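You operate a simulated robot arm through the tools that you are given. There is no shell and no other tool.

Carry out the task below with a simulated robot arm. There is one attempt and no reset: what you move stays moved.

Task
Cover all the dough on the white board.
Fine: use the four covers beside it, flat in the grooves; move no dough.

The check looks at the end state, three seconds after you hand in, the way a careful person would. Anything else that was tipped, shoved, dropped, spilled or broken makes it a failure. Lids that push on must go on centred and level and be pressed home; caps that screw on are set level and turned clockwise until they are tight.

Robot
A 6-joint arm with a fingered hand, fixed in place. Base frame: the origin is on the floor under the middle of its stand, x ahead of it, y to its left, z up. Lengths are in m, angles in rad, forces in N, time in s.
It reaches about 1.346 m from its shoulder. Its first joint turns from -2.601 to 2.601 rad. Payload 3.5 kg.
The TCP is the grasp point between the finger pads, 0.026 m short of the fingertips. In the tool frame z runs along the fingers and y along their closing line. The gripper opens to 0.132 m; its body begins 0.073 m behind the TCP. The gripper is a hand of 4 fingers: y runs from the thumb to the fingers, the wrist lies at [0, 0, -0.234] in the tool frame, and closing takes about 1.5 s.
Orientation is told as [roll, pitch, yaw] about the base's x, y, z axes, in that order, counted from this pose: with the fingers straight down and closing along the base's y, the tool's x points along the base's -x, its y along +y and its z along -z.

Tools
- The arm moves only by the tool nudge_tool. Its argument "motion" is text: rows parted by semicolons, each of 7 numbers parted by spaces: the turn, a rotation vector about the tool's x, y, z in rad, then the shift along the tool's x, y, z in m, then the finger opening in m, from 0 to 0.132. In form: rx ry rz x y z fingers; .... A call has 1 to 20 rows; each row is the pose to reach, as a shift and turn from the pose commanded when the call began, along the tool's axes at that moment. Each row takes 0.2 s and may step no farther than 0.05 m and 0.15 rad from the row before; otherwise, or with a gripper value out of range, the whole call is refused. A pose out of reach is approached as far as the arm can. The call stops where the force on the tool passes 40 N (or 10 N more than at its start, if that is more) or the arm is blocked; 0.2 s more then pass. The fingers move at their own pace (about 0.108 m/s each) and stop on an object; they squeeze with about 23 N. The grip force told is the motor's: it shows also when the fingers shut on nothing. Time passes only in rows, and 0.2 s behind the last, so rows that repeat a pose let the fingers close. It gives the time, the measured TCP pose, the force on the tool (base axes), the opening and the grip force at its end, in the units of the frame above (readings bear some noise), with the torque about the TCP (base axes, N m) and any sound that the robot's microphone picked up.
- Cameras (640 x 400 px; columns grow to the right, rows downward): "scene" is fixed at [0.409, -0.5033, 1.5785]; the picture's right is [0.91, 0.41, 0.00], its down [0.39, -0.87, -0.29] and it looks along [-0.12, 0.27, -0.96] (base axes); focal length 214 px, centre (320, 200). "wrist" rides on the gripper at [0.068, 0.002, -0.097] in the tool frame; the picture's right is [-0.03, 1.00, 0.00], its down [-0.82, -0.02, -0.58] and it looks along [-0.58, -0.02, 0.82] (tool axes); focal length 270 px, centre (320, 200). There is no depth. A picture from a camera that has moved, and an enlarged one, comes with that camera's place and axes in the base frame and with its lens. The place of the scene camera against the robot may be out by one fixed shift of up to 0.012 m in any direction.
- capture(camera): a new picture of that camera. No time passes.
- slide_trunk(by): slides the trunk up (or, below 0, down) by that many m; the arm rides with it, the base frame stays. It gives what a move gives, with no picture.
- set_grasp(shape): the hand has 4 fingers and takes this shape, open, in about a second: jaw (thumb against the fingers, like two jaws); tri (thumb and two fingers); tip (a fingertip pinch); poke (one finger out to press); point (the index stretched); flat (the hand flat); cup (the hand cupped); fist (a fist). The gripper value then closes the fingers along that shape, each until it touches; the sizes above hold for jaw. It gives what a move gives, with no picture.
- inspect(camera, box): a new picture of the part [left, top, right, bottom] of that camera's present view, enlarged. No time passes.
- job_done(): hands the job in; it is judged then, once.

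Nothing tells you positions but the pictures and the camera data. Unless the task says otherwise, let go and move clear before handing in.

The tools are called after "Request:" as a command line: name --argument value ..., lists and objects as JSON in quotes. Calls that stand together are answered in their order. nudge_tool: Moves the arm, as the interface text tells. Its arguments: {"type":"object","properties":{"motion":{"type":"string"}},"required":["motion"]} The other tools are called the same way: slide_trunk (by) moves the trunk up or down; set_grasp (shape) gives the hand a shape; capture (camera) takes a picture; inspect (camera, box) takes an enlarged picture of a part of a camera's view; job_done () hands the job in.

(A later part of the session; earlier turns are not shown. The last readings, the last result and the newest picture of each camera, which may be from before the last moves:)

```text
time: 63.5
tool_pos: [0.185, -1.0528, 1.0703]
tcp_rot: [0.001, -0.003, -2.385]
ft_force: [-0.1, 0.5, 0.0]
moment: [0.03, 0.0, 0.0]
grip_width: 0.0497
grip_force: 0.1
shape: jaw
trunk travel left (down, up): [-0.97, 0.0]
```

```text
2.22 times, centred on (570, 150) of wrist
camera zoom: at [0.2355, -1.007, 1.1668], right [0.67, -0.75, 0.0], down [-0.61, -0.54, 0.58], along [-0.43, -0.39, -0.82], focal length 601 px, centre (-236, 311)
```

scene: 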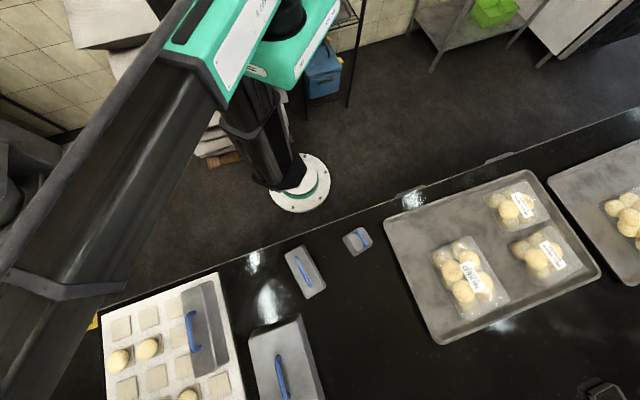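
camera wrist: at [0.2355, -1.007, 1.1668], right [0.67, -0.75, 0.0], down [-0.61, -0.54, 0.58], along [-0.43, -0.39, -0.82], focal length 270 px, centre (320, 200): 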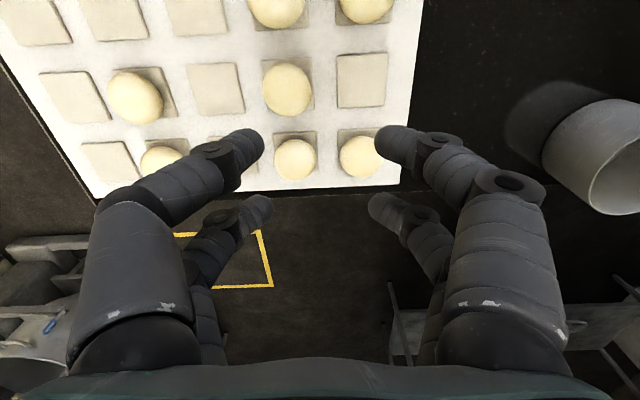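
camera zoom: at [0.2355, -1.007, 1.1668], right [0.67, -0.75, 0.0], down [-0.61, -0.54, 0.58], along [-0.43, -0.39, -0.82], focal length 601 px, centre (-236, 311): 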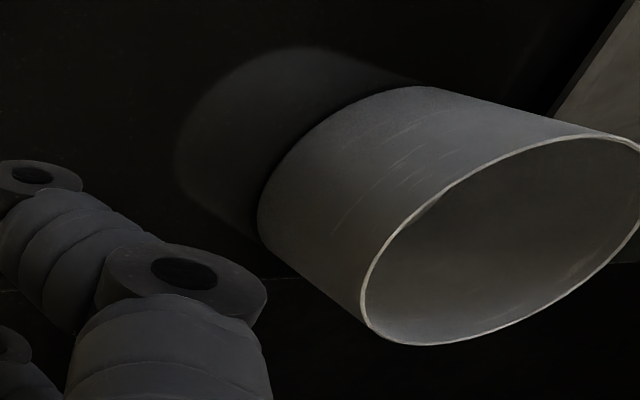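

Pad positions are confirmed (R4 e2≈0.8385, R5≈0.920, C2 e1≈-0.614). I now aim for the big cover's handle centre at about e1=-0.260, e2=0.862, turning the hand back to match its yaw.

Request:
nudge_tool --motion "0 0 -0.13 0.0294 -0.002 0 0.05; 0 0 -0.26 0.0588 -0.0039 0 0.05; 0 0 -0.391 0.0883 -0.0059 0 0.05; 0 0 -0.521 0.1177 -0.0078 0 0.05; 0 0 -0.651 0.1471 -0.0098 0 0.05; 0 0 -0.782 0.1765 -0.0118 0 0.05; 0 0 -0.912 0.206 -0.0137 0 0.05; 0 0 -1.042 0.2354 -0.0157 0 0.05; 0 0 -1.172 0.2648 -0.0176 0 0.05; 0 0 -1.303 0.2943 -0.0196 0 0.05; 0 0 -1.433 0.3237 -0.0215 0 0.05; 0 0 -1.563 0.3531 -0.0235 0 0.05; 0 0 -1.563 0.3531 -0.0235 0 0.05; 0 0 -1.563 0.3531 -0.0235 0 0.05"

Request:
capture --camera "wrist"

Request:
inspect --camera "wrist" --box '[200, 0, 440, 150]'

Request:
inspect --camera "wrist" --box '[200, 100, 440, 250]'

```text
time: 66.5
tool_pos: [0.4265, -0.7954, 1.0716]
tcp_rot: [-0.003, -0.001, -0.822]
ft_force: [0.4, 0.6, 0.4]
moment: [-0.01, 0.01, -0.01]
grip_width: 0.0497
grip_force: 0.2
shape: jaw
trunk travel left (down, up): [-0.97, 0.0]
```

```text
taken
camera wrist: at [0.3814, -0.7418, 1.1667], right [0.75, 0.66, 0.0], down [0.54, -0.61, 0.58], along [0.38, -0.43, -0.82], focal length 270 px, centre (320, 200)
```

wrist: 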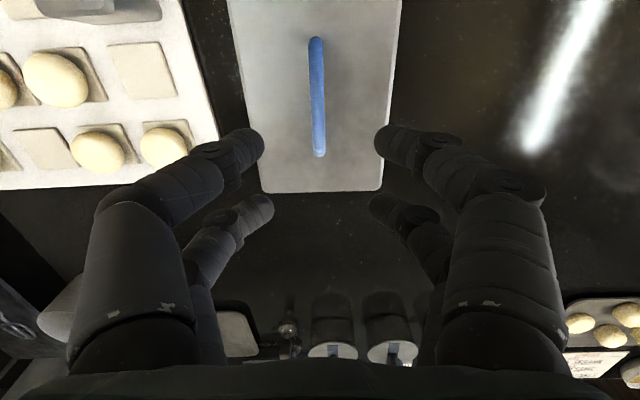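

```text
2.67 times, centred on (320, 75) of wrist
camera zoom: at [0.3814, -0.7418, 1.1667], right [0.75, 0.66, 0.0], down [0.54, -0.61, 0.58], along [0.38, -0.43, -0.82], focal length 721 px, centre (320, 533)
```

zoom: 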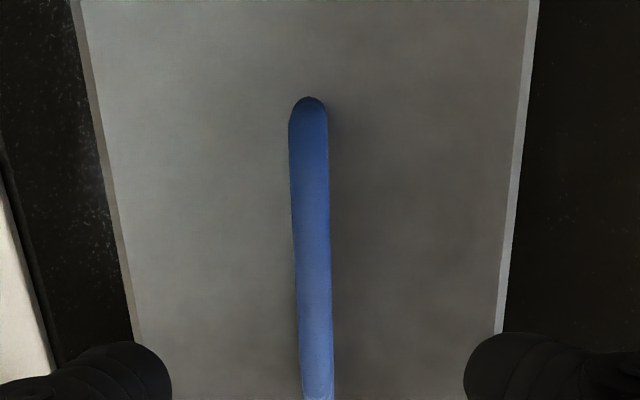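

```text
2.67 times, centred on (320, 175) of wrist
camera zoom: at [0.3814, -0.7418, 1.1667], right [0.75, 0.66, 0.0], down [0.54, -0.61, 0.58], along [0.38, -0.43, -0.82], focal length 721 px, centre (320, 267)
```

zoom: 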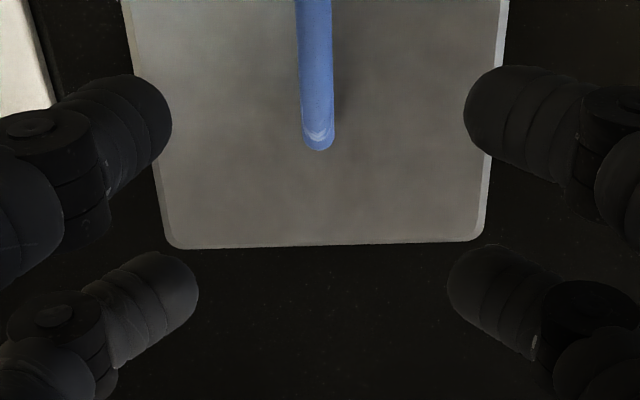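

The big cover's centre is about 3.5 mm beyond the TCP and its yaw matches the tool. I'll correct that, lower until the fingertips can wedge the bar, and close.

Request:
nudge_tool --motion "0 0 0 -0.0035 -0.0012 0 0.05; 0 0 0 -0.0035 -0.0012 0 0.05"

Request:
slide_trunk --by -0.09

Request:
slide_trunk --by -0.036

Request:
capture --camera "wrist"

```text
time: 67.1
tool_pos: [0.4278, -0.7982, 1.0709]
tcp_rot: [-0.002, 0.0, -0.823]
ft_force: [-0.6, 0.5, 0.7]
moment: [0.02, 0.01, -0.01]
grip_width: 0.0498
grip_force: 0.1
shape: jaw
trunk travel left (down, up): [-0.97, 0.0]
```

```text
time: 68.4
tool_pos: [0.4281, -0.7968, 0.9807]
tcp_rot: [-0.002, 0.0, -0.821]
ft_force: [-0.2, -0.1, -0.5]
moment: [-0.01, -0.04, 0.05]
grip_width: 0.0496
grip_force: 0.0
shape: jaw
trunk travel left (down, up): [-0.88, 0.09]
```

```text
time: 69.2
tool_pos: [0.4284, -0.7978, 0.9445]
tcp_rot: [-0.002, -0.001, -0.822]
ft_force: [0.3, 0.0, -1.0]
moment: [-0.04, -0.03, 0.02]
grip_width: 0.0496
grip_force: 0.0
shape: jaw
trunk travel left (down, up): [-0.844, 0.126]
```

```text
taken
camera wrist: at [0.3827, -0.7456, 1.0407], right [0.75, 0.66, 0.0], down [0.54, -0.61, 0.58], along [0.38, -0.43, -0.82], focal length 270 px, centre (320, 200)
```

wrist: 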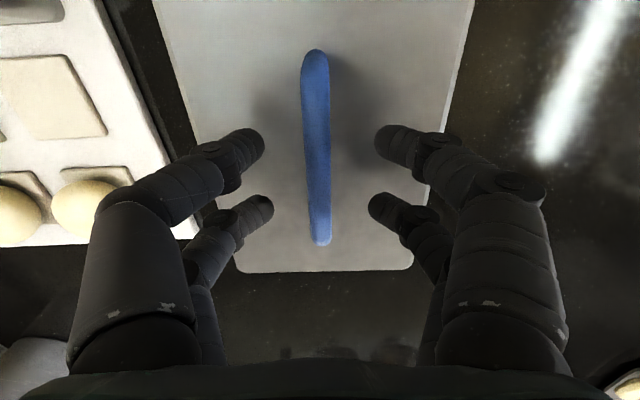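

Request:
slide_trunk --by 0.002

Request:
nudge_tool --motion "0 0 0 0 0 0 0.03; 0 0 0 0 0 0 0.015; 0 0 0 0 0 0 0; 0 0 0 0 0 0 0; 0 0 0 0 0 0 0; 0 0 0 0 0 0 0; 0 0 0 0 0 0 0; 0 0 0 0 0 0 0; 0 0 0 0 0 0 0"

Request:
capture --camera "wrist"

```text
time: 69.7
tool_pos: [0.4281, -0.7988, 0.9465]
tcp_rot: [-0.003, -0.001, -0.824]
ft_force: [0.8, 0.2, 0.1]
moment: [0.0, -0.02, -0.01]
grip_width: 0.0496
grip_force: 0.0
shape: jaw
trunk travel left (down, up): [-0.846, 0.124]
```

```text
time: 71.7
tool_pos: [0.4272, -0.799, 0.946]
tcp_rot: [-0.002, 0.0, -0.822]
ft_force: [0.5, -0.7, 0.2]
moment: [0.03, 0.01, 0.02]
grip_width: 0.0066
grip_force: 23.3
shape: jaw
trunk travel left (down, up): [-0.846, 0.124]
```

```text
taken
camera wrist: at [0.3829, -0.7459, 1.0425], right [0.75, 0.66, 0.0], down [0.54, -0.61, 0.58], along [0.38, -0.43, -0.82], focal length 270 px, centre (320, 200)
```

wrist: 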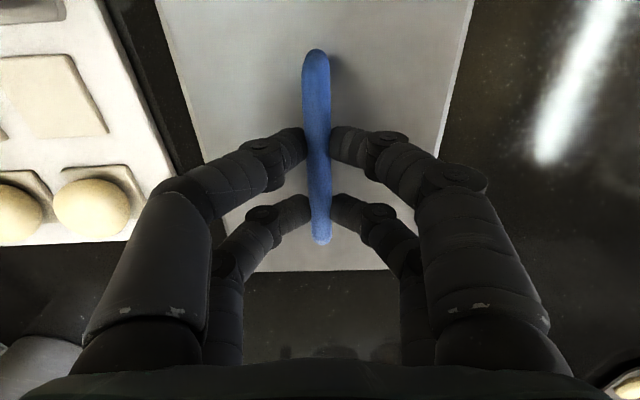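

The grip reads 6.6 mm, wedged on the bar. I'll lift carefully and check the load.

Request:
slide_trunk --by 0.015

Request:
inspect --camera "wrist" --box '[160, 20, 480, 300]'

Request:
inspect --camera "scene" --box '[200, 280, 340, 400]'

```text
time: 72.3
tool_pos: [0.4274, -0.7981, 0.9618]
tcp_rot: [-0.002, 0.001, -0.822]
ft_force: [-0.2, 0.4, -3.1]
moment: [0.0, -0.02, 0.01]
grip_width: 0.0068
grip_force: 23.3
shape: jaw
trunk travel left (down, up): [-0.86, 0.109]
```

```text
1.43 times, centred on (320, 160) of wrist
camera zoom: at [0.383, -0.746, 1.0575], right [0.75, 0.66, 0.0], down [0.54, -0.61, 0.58], along [0.38, -0.43, -0.82], focal length 386 px, centre (320, 257)
```

zoom: 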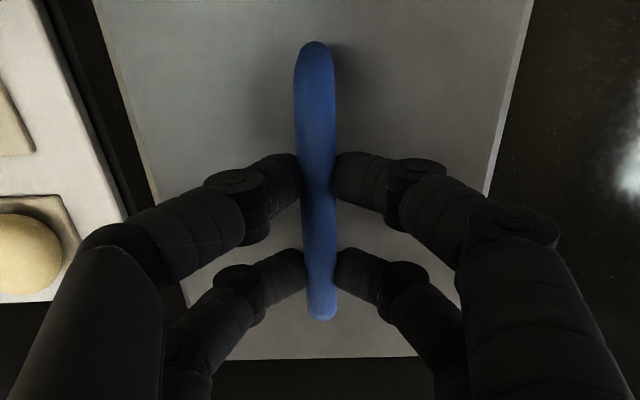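

```text
3.33 times, centred on (270, 340) of scene
camera zoom: at [0.409, -0.5033, 1.5785], right [0.91, 0.41, 0.0], down [0.39, -0.87, -0.29], along [-0.12, 0.27, -0.96], focal length 715 px, centre (487, -267)
```

zoom: 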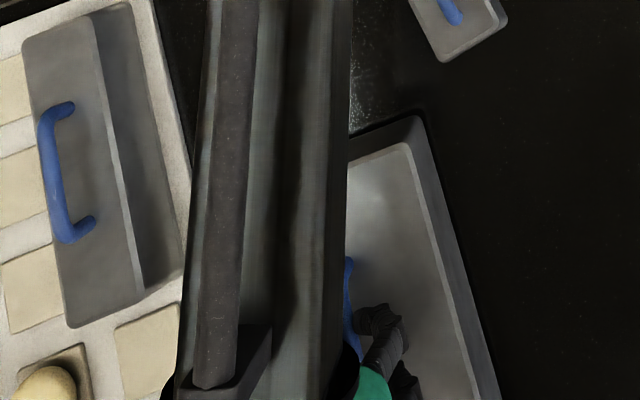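

Request:
slide_trunk --by 0.109

Request:
capture --camera "wrist"

Request:
inspect --camera "wrist" --box '[150, 0, 490, 120]'

Request:
inspect --camera "wrist" --box '[230, 220, 410, 300]'

```text
time: 73.7
tool_pos: [0.4279, -0.7985, 1.0702]
tcp_rot: [-0.001, 0.001, -0.823]
ft_force: [-0.2, 0.4, -3.4]
moment: [0.02, 0.01, -0.01]
grip_width: 0.0065
grip_force: 22.9
shape: jaw
trunk travel left (down, up): [-0.97, 0.0]
```

```text
taken
camera wrist: at [0.383, -0.746, 1.1664], right [0.75, 0.66, 0.0], down [0.54, -0.61, 0.58], along [0.38, -0.43, -0.82], focal length 270 px, centre (320, 200)
```

wrist: 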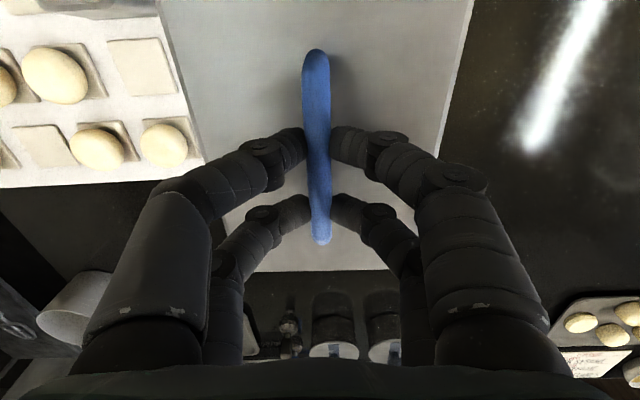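

```text
1.88 times, centred on (320, 60) of wrist
camera zoom: at [0.383, -0.746, 1.1664], right [0.75, 0.66, 0.0], down [0.54, -0.61, 0.58], along [0.38, -0.43, -0.82], focal length 509 px, centre (320, 464)
```

zoom: 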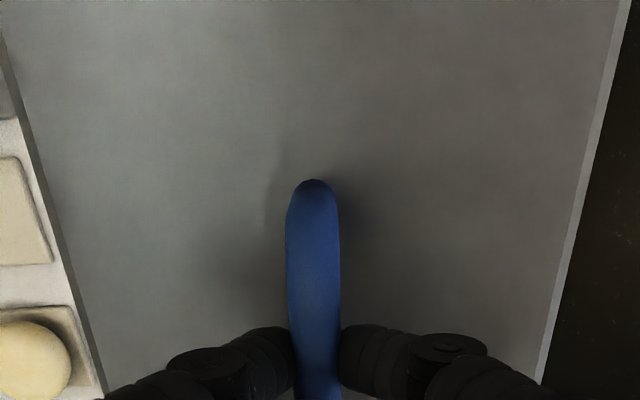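

```text
3.56 times, centred on (320, 260) of wrist
camera zoom: at [0.383, -0.746, 1.1664], right [0.75, 0.66, 0.0], down [0.54, -0.61, 0.58], along [0.38, -0.43, -0.82], focal length 961 px, centre (320, -13)
```

zoom: 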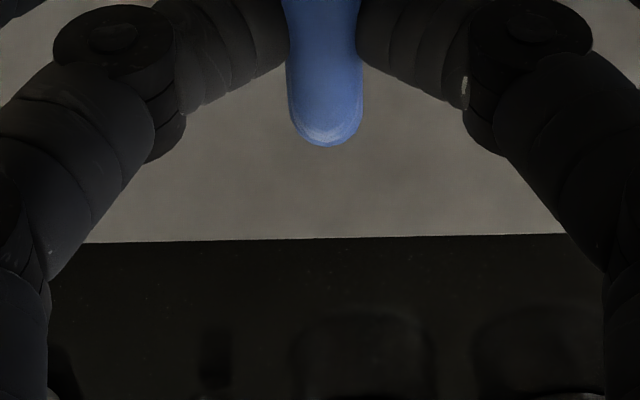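

The big cover is held level (about 3 N) and centred under the TCP. I'll turn it 90° clockwise here, clear of everything, before carrying it across.

Request:
nudge_tool --motion "0 0 0.06 0 0 0 0; 0 0 0.15 0 0 0 0; 0 0 0.25 0 0 0 0; 0 0 0.36 0 0 0 0; 0 0 0.47 0 0 0 0; 0 0 0.58 0 0 0 0; 0 0 0.69 0 0 0 0; 0 0 0.80 0 0 0 0; 0 0 0.91 0 0 0 0; 0 0 1.02 0 0 0 0; 0 0 1.13 0 0 0 0; 0 0 1.24 0 0 0 0; 0 0 1.34 0 0 0 0; 0 0 1.43 0 0 0 0; 0 0 1.50 0 0 0 0; 0 0 1.548 0 0 0 0; 0 0 1.548 0 0 0 0; 0 0 1.548 0 0 0 0"

Request:
capture --camera "wrist"

Request:
capture --camera "scene"

```text
time: 77.5
tool_pos: [0.4285, -0.7982, 1.0703]
tcp_rot: [0.0, -0.003, -2.37]
ft_force: [0.4, 0.3, -3.8]
moment: [-0.01, 0.02, 0.0]
grip_width: 0.0064
grip_force: 23.3
shape: jaw
trunk travel left (down, up): [-0.97, 0.0]
```

```text
taken
camera wrist: at [0.4787, -0.751, 1.1664], right [0.68, -0.73, 0.0], down [-0.6, -0.55, 0.58], along [-0.42, -0.39, -0.82], focal length 270 px, centre (320, 200)
```

wrist: 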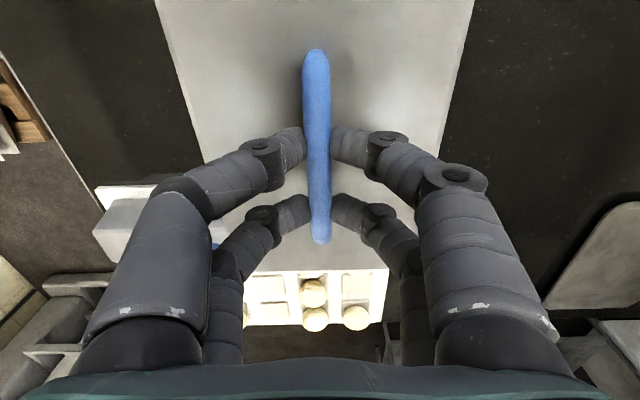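

```text
taken
```

scene: 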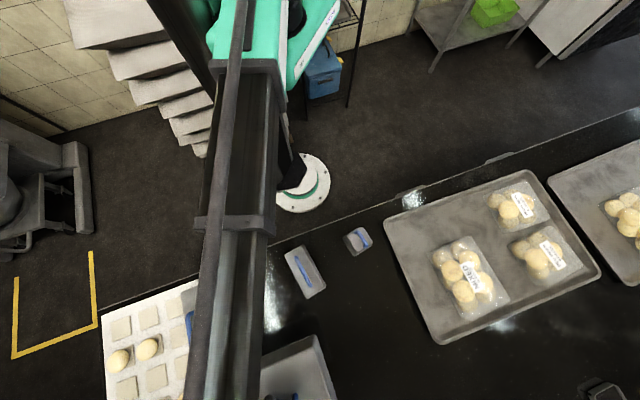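

The turn is done and the cover is still firmly held. I'll carry it over R4–R5, C1–C3.

Request:
nudge_tool --motion "0 0 0 -0.015 0.0007 0 0; 0 0 0 -0.04 0.0019 0 0; 0 0 0 -0.07 0.0033 0 0; 0 0 0 -0.10 0.0048 0 0; 0 0 0 -0.13 0.0062 0 0; 0 0 0 -0.16 0.0076 0 0; 0 0 0 -0.19 0.0091 0 0; 0 0 0 -0.22 0.0105 0 0; 0 0 0 -0.25 0.0119 0 0; 0 0 0 -0.28 0.0133 0 0; 0 0 0 -0.31 0.0148 0 0; 0 0 0 -0.335 0.016 0 0; 0 0 0 -0.3526 0.0168 0 0; 0 0 0 -0.3526 0.0168 0 0; 0 0 0 -0.3526 0.0168 0 0"

Request:
capture --camera "wrist"

Request:
capture --camera "scene"

Request:
inspect --camera "wrist" --box '[0, 0, 240, 180]'

```text
time: 80.7
tool_pos: [0.1875, -1.0566, 1.0702]
tcp_rot: [-0.001, -0.003, -2.371]
ft_force: [0.1, 0.8, -3.7]
moment: [0.0, -0.02, 0.02]
grip_width: 0.0068
grip_force: 22.9
shape: jaw
trunk travel left (down, up): [-0.97, 0.0]
```

```text
taken
camera wrist: at [0.2385, -1.0087, 1.1663], right [0.68, -0.73, 0.0], down [-0.6, -0.55, 0.58], along [-0.42, -0.39, -0.82], focal length 270 px, centre (320, 200)
```

wrist: 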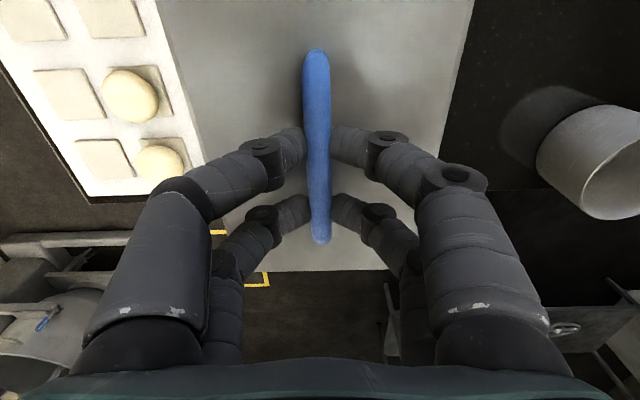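

```text
taken
```

scene: 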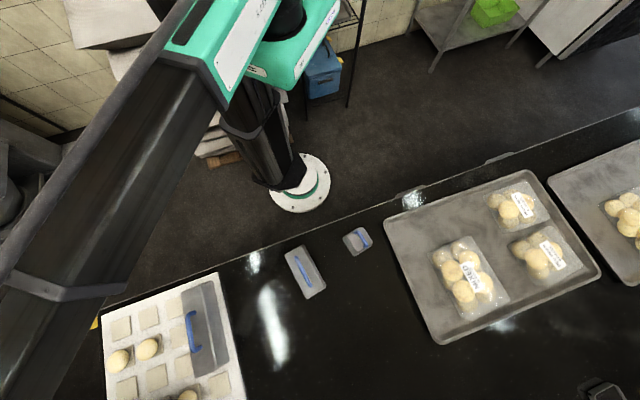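

```text
2.22 times, centred on (120, 90) of wrist
camera zoom: at [0.2385, -1.0087, 1.1663], right [0.68, -0.73, 0.0], down [-0.6, -0.55, 0.58], along [-0.42, -0.39, -0.82], focal length 601 px, centre (764, 444)
```

zoom: 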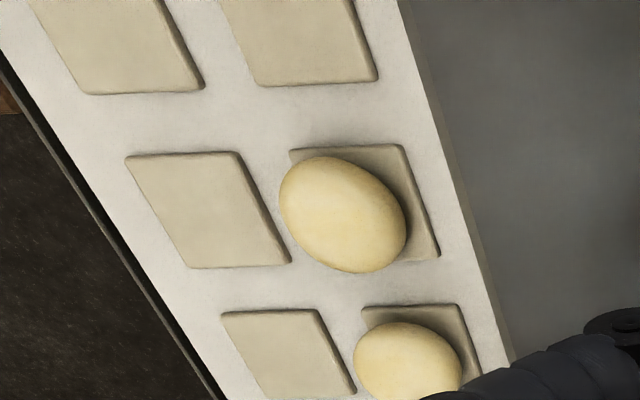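

Position checks against the pads within about 1–2 mm. I'll lower most of the way and then look at the cover's edges against the neighbouring pads.

Request:
slide_trunk --by -0.06

Request:
slide_trunk --by -0.038

Request:
capture --camera "wrist"

Request:
inspect --camera "wrist" --box '[80, 0, 320, 150]'

Request:
inspect --camera "wrist" --box '[380, 0, 560, 130]'

Request:
inspect --camera "wrist" --box '[220, 220, 420, 345]'

```text
time: 81.7
tool_pos: [0.1883, -1.0552, 1.0107]
tcp_rot: [0.0, 0.0, -2.371]
ft_force: [0.0, -0.6, -3.6]
moment: [0.0, -0.02, 0.02]
grip_width: 0.0064
grip_force: 23.1
shape: jaw
trunk travel left (down, up): [-0.91, 0.06]
```

```text
time: 82.5
tool_pos: [0.188, -1.0552, 0.9716]
tcp_rot: [0.0, -0.003, -2.37]
ft_force: [0.5, 0.4, -3.0]
moment: [-0.03, -0.01, 0.02]
grip_width: 0.0066
grip_force: 22.9
shape: jaw
trunk travel left (down, up): [-0.872, 0.098]
```

```text
taken
camera wrist: at [0.2385, -1.0085, 1.0684], right [0.68, -0.73, 0.0], down [-0.6, -0.55, 0.58], along [-0.42, -0.39, -0.82], focal length 270 px, centre (320, 200)
```

wrist: 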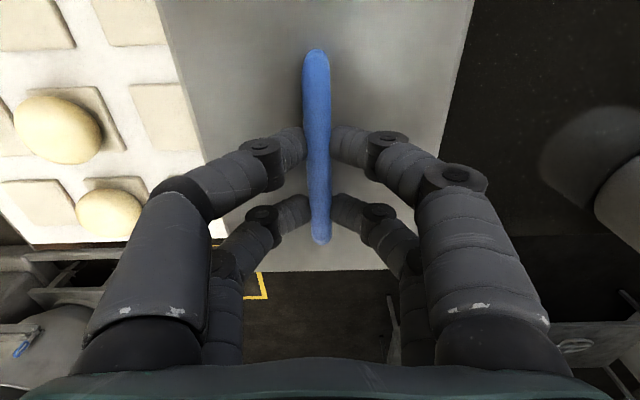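

```text
2.67 times, centred on (200, 75) of wrist
camera zoom: at [0.2385, -1.0085, 1.0684], right [0.68, -0.73, 0.0], down [-0.6, -0.55, 0.58], along [-0.42, -0.39, -0.82], focal length 721 px, centre (640, 533)
```

zoom: 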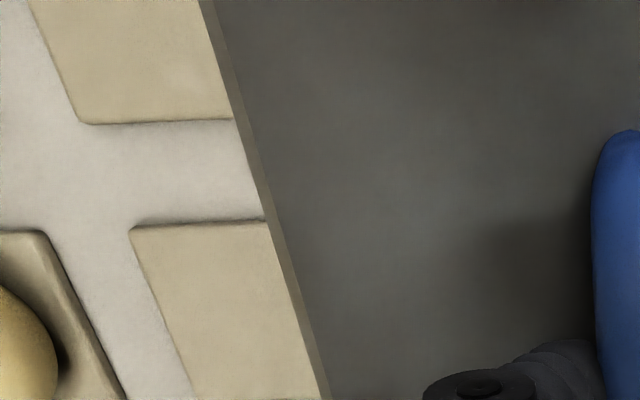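

```text
3.08 times, centred on (470, 65) of wrist
camera zoom: at [0.2385, -1.0085, 1.0684], right [0.68, -0.73, 0.0], down [-0.6, -0.55, 0.58], along [-0.42, -0.39, -0.82], focal length 832 px, centre (-142, 615)
```

zoom: 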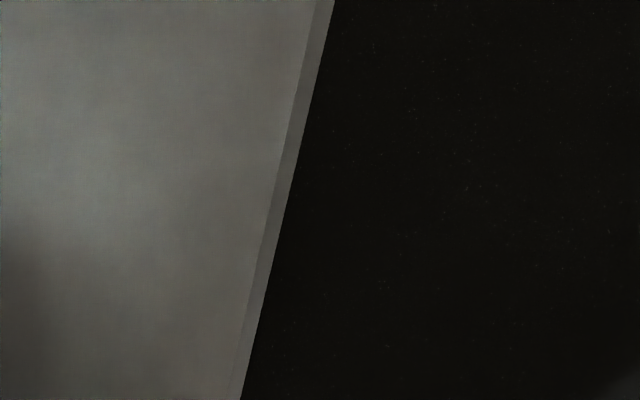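

```text
3.20 times, centred on (320, 282) of wrist
camera zoom: at [0.2385, -1.0085, 1.0684], right [0.68, -0.73, 0.0], down [-0.6, -0.55, 0.58], along [-0.42, -0.39, -0.82], focal length 865 px, centre (320, -64)
```

zoom: 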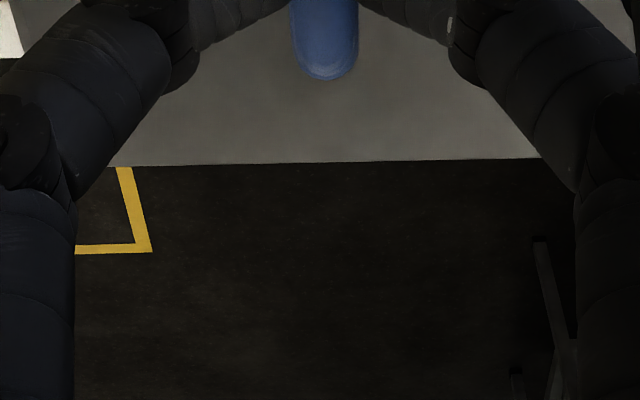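

Request:
slide_trunk --by -0.008

Request:
slide_trunk --by -0.003

Request:
slide_trunk --by -0.002

Request:
slide_trunk --by -0.002

```text
time: 83.1
tool_pos: [0.1882, -1.0561, 0.9647]
tcp_rot: [-0.001, -0.002, -2.369]
ft_force: [0.0, -0.2, -4.0]
moment: [0.04, 0.01, -0.02]
grip_width: 0.0068
grip_force: 23.1
shape: jaw
trunk travel left (down, up): [-0.864, 0.106]
```

```text
time: 83.6
tool_pos: [0.1888, -1.0569, 0.9615]
tcp_rot: [-0.001, -0.003, -2.369]
ft_force: [-0.4, 0.6, -2.9]
moment: [-0.02, -0.02, -0.01]
grip_width: 0.0065
grip_force: 23.4
shape: jaw
trunk travel left (down, up): [-0.86, 0.109]
```

```text
time: 84.2
tool_pos: [0.1891, -1.0561, 0.9599]
tcp_rot: [0.0, -0.001, -2.369]
ft_force: [-0.3, -0.3, -4.7]
moment: [0.03, -0.01, -0.03]
grip_width: 0.0067
grip_force: 23.2
shape: jaw
trunk travel left (down, up): [-0.858, 0.111]
```

```text
time: 84.7
tool_pos: [0.1889, -1.0546, 0.9576]
tcp_rot: [-0.002, -0.003, -2.37]
ft_force: [-1.0, -0.6, 0.0]
moment: [0.0, -0.04, 0.01]
grip_width: 0.0067
grip_force: 23.4
shape: jaw
trunk travel left (down, up): [-0.856, 0.113]
```

Request:
slide_trunk --by -0.001

Request:
slide_trunk --by -0.001

```text
time: 85.2
tool_pos: [0.1882, -1.0552, 0.958]
tcp_rot: [0.001, -0.003, -2.371]
ft_force: [0.1, -2.3, 4.9]
moment: [0.0, -0.06, -0.01]
grip_width: 0.0069
grip_force: 22.5
shape: jaw
trunk travel left (down, up): [-0.856, 0.114]
```

```text
time: 85.7
tool_pos: [0.1887, -1.0555, 0.957]
tcp_rot: [0.002, -0.002, -2.371]
ft_force: [-0.1, -4.8, 11.5]
moment: [-0.06, -0.02, -0.01]
grip_width: 0.0072
grip_force: 22.5
shape: jaw
trunk travel left (down, up): [-0.854, 0.115]
```

There's a lateral reaction (about -5 N in y), so a corner may be touching the 1×3 cover or a pad edge. I'll ease up a little and look from the scene camera.

Request:
slide_trunk --by 0.003

Request:
capture --camera "scene"

Request:
inspect --camera "scene" --box '[140, 330, 240, 400]'

Request:
capture --camera "wrist"

```text
time: 86.2
tool_pos: [0.1873, -1.0559, 0.9593]
tcp_rot: [0.0, 0.003, -2.37]
ft_force: [0.2, -0.1, -3.7]
moment: [0.04, -0.01, -0.02]
grip_width: 0.0074
grip_force: 22.9
shape: jaw
trunk travel left (down, up): [-0.858, 0.112]
```

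```text
taken
```

scene: 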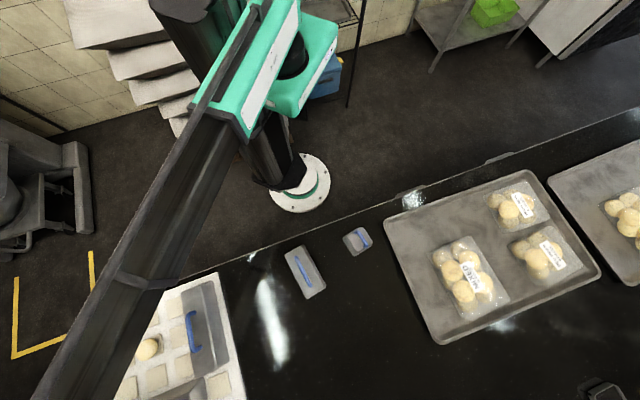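

```text
5.71 times, centred on (190, 365) of scene
camera zoom: at [0.409, -0.5033, 1.5785], right [0.91, 0.41, 0.0], down [0.39, -0.87, -0.29], along [-0.12, 0.27, -0.96], focal length 1226 px, centre (1063, -743)
```

zoom: 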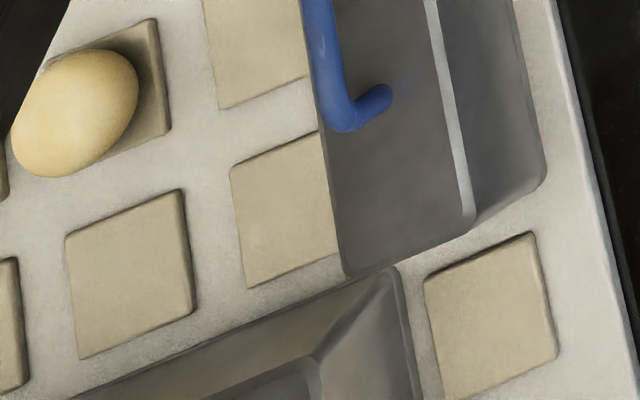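

```text
taken
camera wrist: at [0.2386, -1.0084, 1.0542], right [0.68, -0.73, 0.0], down [-0.6, -0.55, 0.58], along [-0.42, -0.39, -0.82], focal length 270 px, centre (320, 200)
```

wrist: 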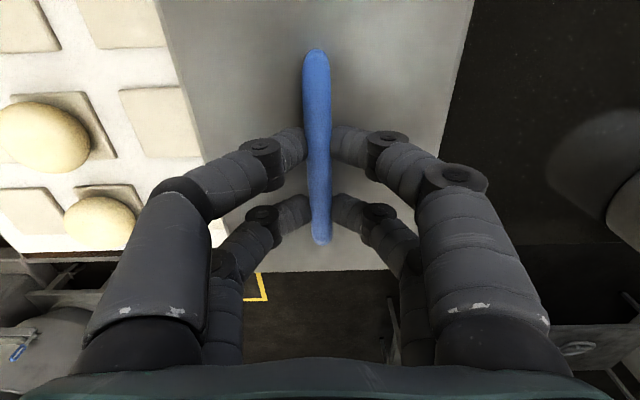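

Request:
inspect --camera "scene" --box '[185, 365, 225, 395]'

Request:
inspect --camera "scene" --box '[140, 370, 200, 400]'

```text
13.33 times, centred on (205, 380) of scene
camera zoom: at [0.409, -0.5033, 1.5785], right [0.91, 0.41, 0.0], down [0.39, -0.87, -0.29], along [-0.12, 0.27, -0.96], focal length 2860 px, centre (1853, -2200)
```

zoom: 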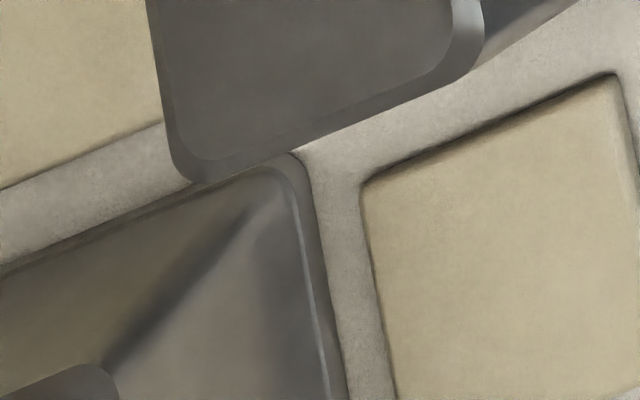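

```text
10.67 times, centred on (170, 385) of scene
camera zoom: at [0.409, -0.5033, 1.5785], right [0.91, 0.41, 0.0], down [0.39, -0.87, -0.29], along [-0.12, 0.27, -0.96], focal length 2288 px, centre (1920, -1773)
```

zoom: 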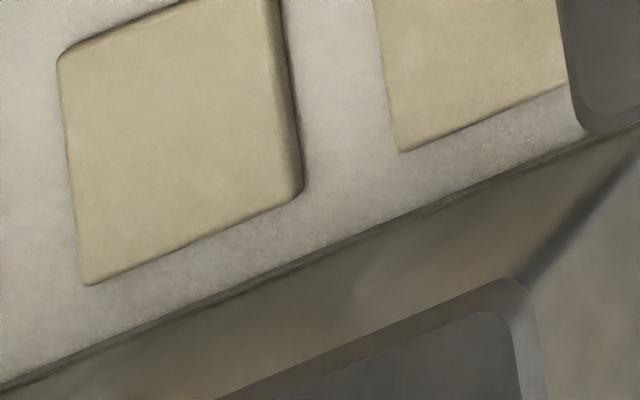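

In the scene zoom the 2×3 rim sits in the groove, about 10 mm clear of the R4 pads and about 6 mm clear of the 1×3 cover, so the side force was just first-edge contact. I'll lower the last 2 mm and release.

Request:
slide_trunk --by -0.002

Request:
nudge_tool --motion "0 0 0 0 0 0 0.01; 0 0 0 0 0 0 0.015; 0 0 0 0 0 0 0.025; 0 0 0 0 0 0 0.04; 0 0 0 0 0 0 0.05; 0 0 0 0 0 0 0.05; 0 0 0 0 0 0 0.05; 0 0 0 0 0 0 0.05"

Request:
capture --camera "wrist"

Request:
inspect --camera "scene" --box '[185, 365, 225, 395]'

Request:
inspect --camera "scene" --box '[140, 370, 200, 400]'

```text
time: 86.7
tool_pos: [0.1876, -1.0555, 0.9567]
tcp_rot: [0.0, -0.002, -2.371]
ft_force: [0.0, -2.8, 3.0]
moment: [-0.04, -0.01, -0.02]
grip_width: 0.0067
grip_force: 22.7
shape: jaw
trunk travel left (down, up): [-0.856, 0.114]
```

```text
time: 88.5
tool_pos: [0.1878, -1.0555, 0.9561]
tcp_rot: [0.0, -0.002, -2.37]
ft_force: [0.3, 0.8, -0.1]
moment: [0.0, -0.01, 0.01]
grip_width: 0.0496
grip_force: 0.1
shape: jaw
trunk travel left (down, up): [-0.856, 0.114]
```

```text
taken
camera wrist: at [0.2385, -1.0084, 1.0526], right [0.68, -0.73, 0.0], down [-0.6, -0.55, 0.58], along [-0.42, -0.39, -0.82], focal length 270 px, centre (320, 200)
```

wrist: 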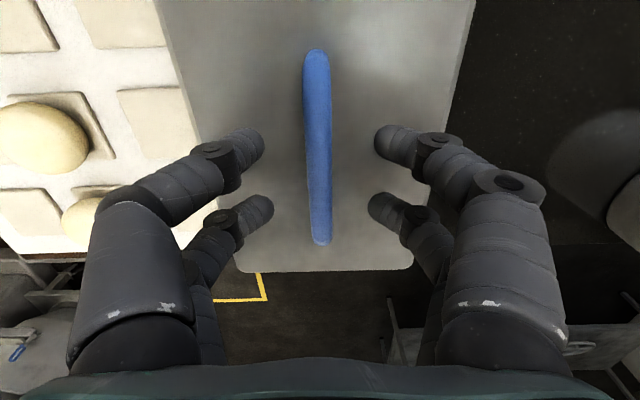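

```text
13.33 times, centred on (205, 380) of scene
camera zoom: at [0.409, -0.5033, 1.5785], right [0.91, 0.41, 0.0], down [0.39, -0.87, -0.29], along [-0.12, 0.27, -0.96], focal length 2860 px, centre (1853, -2200)
```

zoom: 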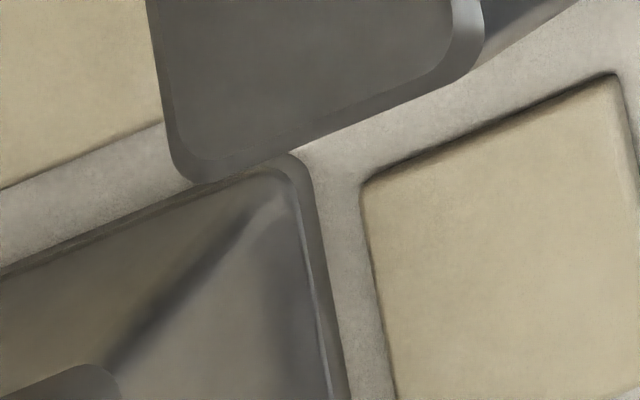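

```text
10.67 times, centred on (170, 385) of scene
camera zoom: at [0.409, -0.5033, 1.5785], right [0.91, 0.41, 0.0], down [0.39, -0.87, -0.29], along [-0.12, 0.27, -0.96], focal length 2288 px, centre (1920, -1773)
```

zoom: 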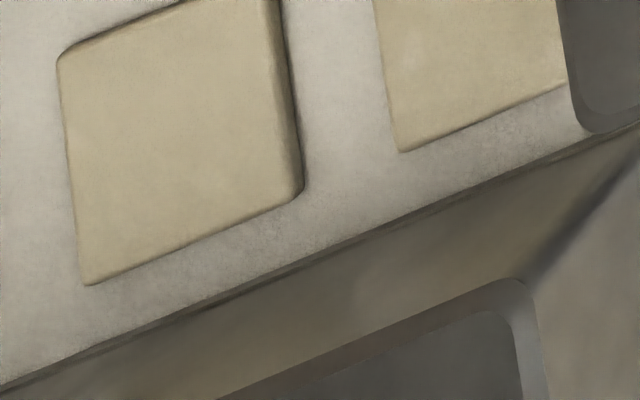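

Request:
slide_trunk --by 0.06

Request:
slide_trunk --by 0.054

Request:
nudge_tool --motion "0 0 0 0.045 0 0 0.05; 0 0 0 0.09 0 0 0.05; 0 0 0 0.135 0 0 0.05; 0 0 0 0.18 0 0 0.05; 0 0 0 0.20 0 0 0.05; 0 0 0 0.20 0 0 0.05"

Request:
capture --camera "wrist"

Request:
inspect --camera "wrist" --box '[190, 80, 430, 230]'

Request:
inspect --camera "wrist" --box '[190, 200, 450, 350]'

```text
time: 89.5
tool_pos: [0.1893, -1.0561, 1.0181]
tcp_rot: [0.001, -0.001, -2.371]
ft_force: [-1.0, 0.6, 0.2]
moment: [0.02, 0.02, 0.03]
grip_width: 0.0496
grip_force: 0.0
shape: jaw
trunk travel left (down, up): [-0.916, 0.054]
```

```text
time: 90.5
tool_pos: [0.1878, -1.0557, 1.0702]
tcp_rot: [0.0, -0.001, -2.369]
ft_force: [-0.8, 0.0, -0.4]
moment: [0.01, 0.01, -0.01]
grip_width: 0.0495
grip_force: 0.0
shape: jaw
trunk travel left (down, up): [-0.97, 0.0]
```

```text
time: 91.9
tool_pos: [0.3309, -0.9174, 1.0707]
tcp_rot: [0.001, -0.003, -2.369]
ft_force: [0.4, 0.3, -0.5]
moment: [-0.01, -0.02, 0.03]
grip_width: 0.0494
grip_force: 0.2
shape: jaw
trunk travel left (down, up): [-0.97, 0.0]
```

```text
taken
camera wrist: at [0.3825, -0.8695, 1.1667], right [0.68, -0.73, 0.0], down [-0.6, -0.55, 0.58], along [-0.42, -0.39, -0.82], focal length 270 px, centre (320, 200)
```

wrist: 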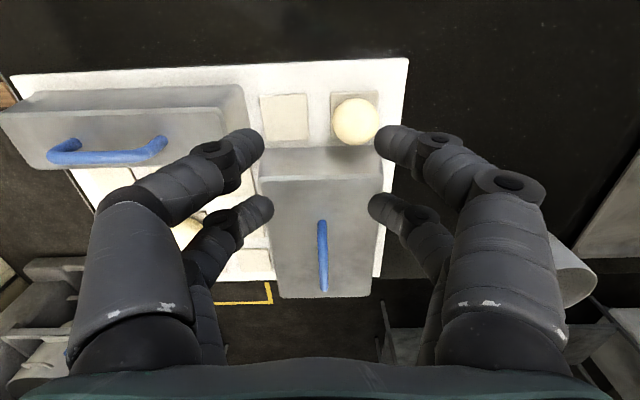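

```text
2.67 times, centred on (310, 155) of wrist
camera zoom: at [0.3825, -0.8695, 1.1667], right [0.68, -0.73, 0.0], down [-0.6, -0.55, 0.58], along [-0.42, -0.39, -0.82], focal length 721 px, centre (347, 320)
```

zoom: 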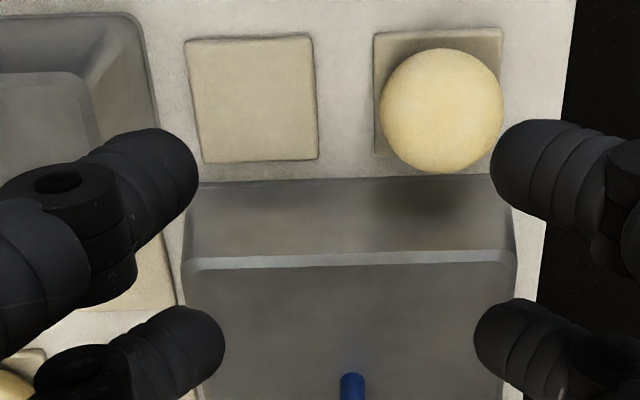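

```text
2.46 times, centred on (320, 275) of wrist
camera zoom: at [0.3825, -0.8695, 1.1667], right [0.68, -0.73, 0.0], down [-0.6, -0.55, 0.58], along [-0.42, -0.39, -0.82], focal length 665 px, centre (320, 15)
```

zoom: 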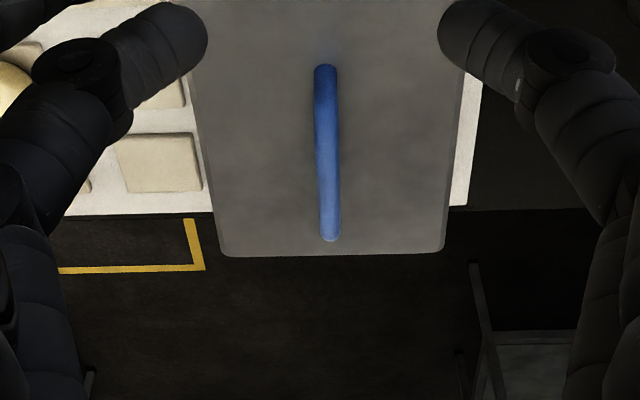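

The 2×3 cover sits level in its grooves. Now I'll measure the 1×1 and 1×2 covers from the scene camera.

Request:
inspect --camera "scene" --box '[330, 215, 390, 260]'

Request:
inspect --camera "scene" --box '[270, 235, 350, 305]'

Request:
inspect --camera "scene" --box '[130, 260, 260, 400]'

```text
8.89 times, centred on (360, 238) of scene
camera zoom: at [0.409, -0.5033, 1.5785], right [0.91, 0.41, 0.0], down [0.39, -0.87, -0.29], along [-0.12, 0.27, -0.96], focal length 1906 px, centre (-36, -133)
```

zoom: 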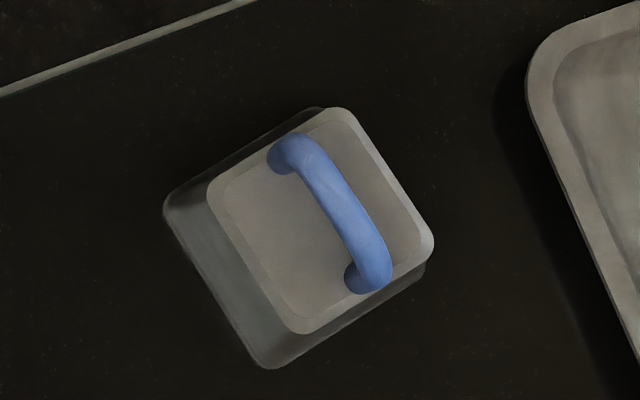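

```text
5.71 times, centred on (310, 270) of scene
camera zoom: at [0.409, -0.5033, 1.5785], right [0.91, 0.41, 0.0], down [0.39, -0.87, -0.29], along [-0.12, 0.27, -0.96], focal length 1226 px, centre (377, -200)
```

zoom: 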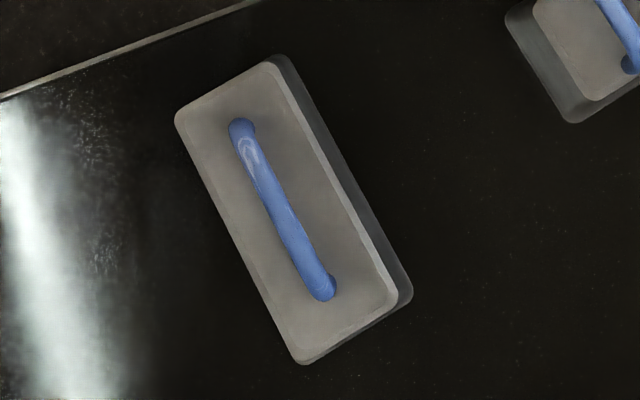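

```text
2.86 times, centred on (195, 330) of scene
camera zoom: at [0.409, -0.5033, 1.5785], right [0.91, 0.41, 0.0], down [0.39, -0.87, -0.29], along [-0.12, 0.27, -0.96], focal length 613 px, centre (677, -171)
```

zoom: 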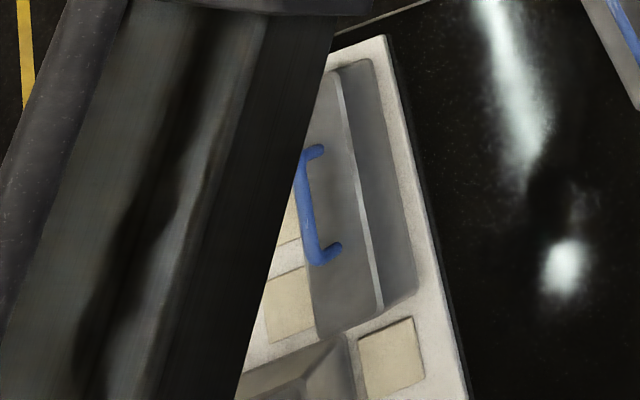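

I put the 1×1 cover near e1≈0.073, e2≈0.603, yawed about +0.16 rad, with a shorter handle. I'll move above it at height and turn to match.

Request:
nudge_tool --motion "0 0 -0.1246 0.0346 -0.0204 0 0.05; 0 0 -0.2491 0.0691 -0.0409 0 0.05; 0 0 -0.3737 0.1037 -0.0613 0 0.05; 0 0 -0.4983 0.1383 -0.0817 0 0.05; 0 0 -0.6229 0.1729 -0.1021 0 0.05; 0 0 -0.7474 0.2074 -0.1226 0 0.05; 0 0 -0.872 0.242 -0.143 0 0.05; 0 0 -0.9966 0.2766 -0.1634 0 0.05; 0 0 -1.1211 0.3111 -0.1839 0 0.05; 0 0 -1.2457 0.3457 -0.2043 0 0.05; 0 0 -1.3703 0.3803 -0.2247 0 0.05; 0 0 -1.4949 0.4149 -0.2451 0 0.05; 0 0 -1.6194 0.4494 -0.2656 0 0.05; 0 0 -1.744 0.484 -0.286 0 0.05; 0 0 -1.744 0.484 -0.286 0 0.05; 0 0 -1.744 0.484 -0.286 0 0.05"

Request:
capture --camera "wrist"

Request:
inspect --camera "wrist" --box '[200, 20, 440, 170]'

Request:
capture --camera "scene"

```text
time: 95.3
tool_pos: [0.4801, -0.3743, 1.0702]
tcp_rot: [-0.002, -0.001, -0.627]
ft_force: [-0.5, -0.1, 0.2]
moment: [0.01, 0.0, -0.01]
grip_width: 0.0497
grip_force: 0.1
shape: jaw
out of reach, approached as far as the arm can: row 5
trunk travel left (down, up): [-0.97, 0.0]
```

```text
taken
camera wrist: at [0.4261, -0.3318, 1.1667], right [0.61, 0.8, 0.0], down [0.65, -0.49, 0.58], along [0.46, -0.35, -0.82], focal length 270 px, centre (320, 200)
```

wrist: 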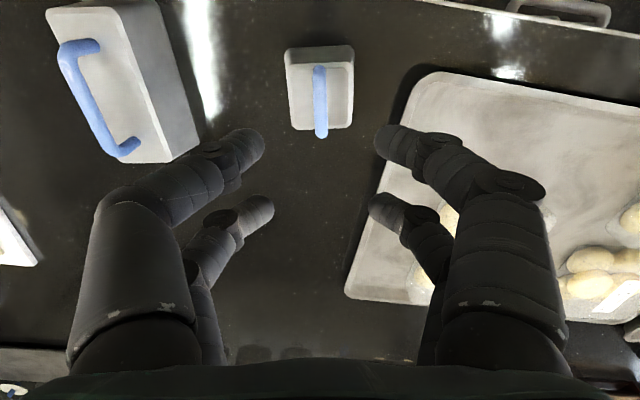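

```text
2.67 times, centred on (320, 95) of wrist
camera zoom: at [0.4261, -0.3318, 1.1667], right [0.61, 0.8, 0.0], down [0.65, -0.49, 0.58], along [0.46, -0.35, -0.82], focal length 721 px, centre (320, 480)
```

zoom: 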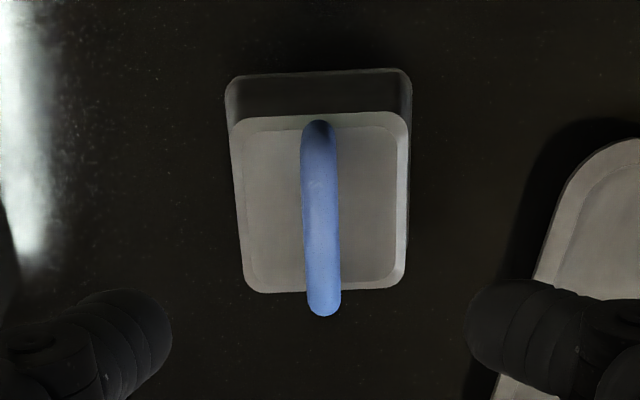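

```text
taken
```

scene: 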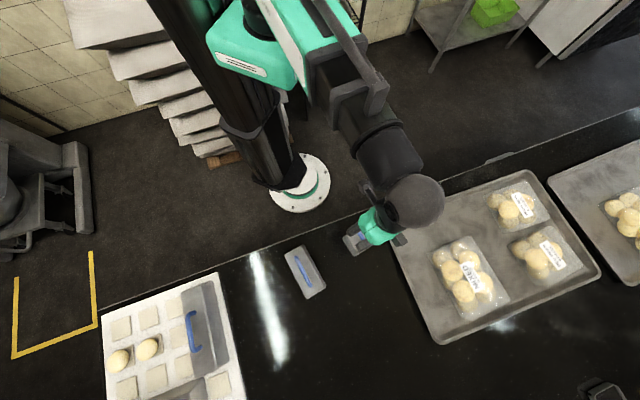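

The 1×1 handle is within about 4 mm and 0.02 rad of the tool. I'll fine-adjust, lower to the same wedge height as before, and grip.

Request:
nudge_tool --motion "0 0 -0.015 -0.0037 0.0006 0 0.05; 0 0 -0.015 -0.0037 0.0006 0 0.05"

Request:
slide_trunk --by -0.08

Request:
capture --camera "wrist"

Request:
inspect --camera "wrist" --box '[200, 50, 440, 200]'

```text
time: 95.9
tool_pos: [0.4838, -0.3772, 1.0711]
tcp_rot: [-0.003, 0.002, -0.611]
ft_force: [-0.2, -0.8, 0.2]
moment: [0.0, -0.01, 0.0]
grip_width: 0.0496
grip_force: 0.1
shape: jaw
trunk travel left (down, up): [-0.97, 0.0]
```

```text
time: 97.0
tool_pos: [0.4838, -0.3759, 0.9912]
tcp_rot: [-0.004, 0.0, -0.612]
ft_force: [-0.2, -0.6, 0.5]
moment: [-0.01, 0.03, 0.02]
grip_width: 0.0496
grip_force: 0.0
shape: jaw
trunk travel left (down, up): [-0.89, 0.08]
```

```text
taken
camera wrist: at [0.4291, -0.3343, 1.0867], right [0.59, 0.8, 0.0], down [0.66, -0.48, 0.58], along [0.46, -0.34, -0.82], focal length 270 px, centre (320, 200)
```

wrist: 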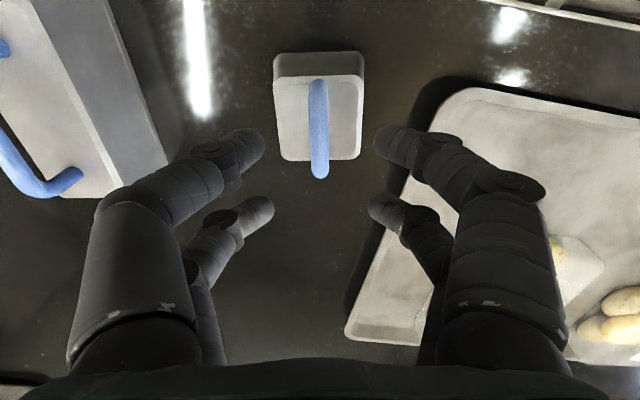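

```text
2.67 times, centred on (320, 125) of wrist
camera zoom: at [0.4291, -0.3343, 1.0867], right [0.59, 0.8, 0.0], down [0.66, -0.48, 0.58], along [0.46, -0.34, -0.82], focal length 721 px, centre (320, 400)
```

zoom: 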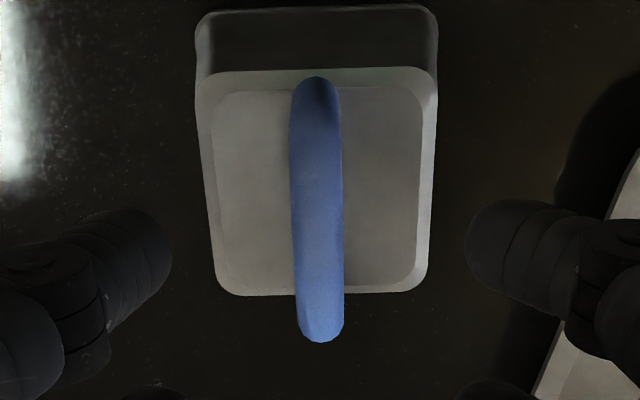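

Request:
nudge_tool --motion "0 0 0 0.002 0 0 0.05; 0 0 0 0.002 0 0 0.05"

Request:
slide_trunk --by -0.044

Request:
capture --camera "wrist"

Request:
inspect --camera "wrist" --box '[200, 80, 440, 230]'

```text
time: 97.7
tool_pos: [0.483, -0.3749, 0.9908]
tcp_rot: [0.0, 0.001, -0.61]
ft_force: [-0.4, -0.2, 0.1]
moment: [-0.01, 0.01, 0.01]
grip_width: 0.0496
grip_force: 0.0
shape: jaw
trunk travel left (down, up): [-0.89, 0.08]
```

```text
time: 98.5
tool_pos: [0.4824, -0.3742, 0.9466]
tcp_rot: [-0.003, 0.0, -0.609]
ft_force: [0.5, 0.6, 0.0]
moment: [-0.02, -0.01, 0.0]
grip_width: 0.0497
grip_force: 0.0
shape: jaw
trunk travel left (down, up): [-0.846, 0.124]
```

```text
taken
camera wrist: at [0.4274, -0.3331, 1.0427], right [0.59, 0.8, 0.0], down [0.66, -0.48, 0.58], along [0.46, -0.34, -0.82], focal length 270 px, centre (320, 200)
```

wrist: 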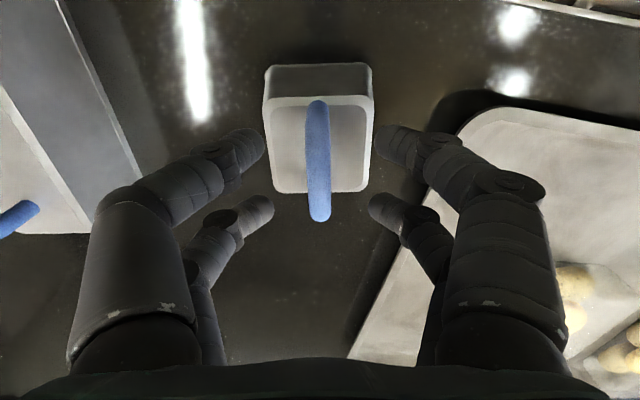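

```text
2.67 times, centred on (320, 155) of wrist
camera zoom: at [0.4274, -0.3331, 1.0427], right [0.59, 0.8, 0.0], down [0.66, -0.48, 0.58], along [0.46, -0.34, -0.82], focal length 721 px, centre (320, 320)
```

zoom: 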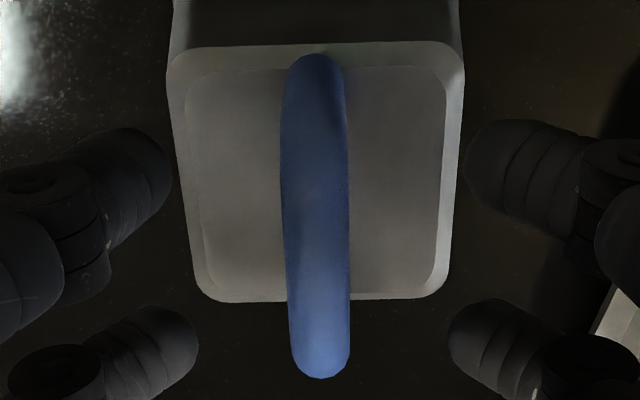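

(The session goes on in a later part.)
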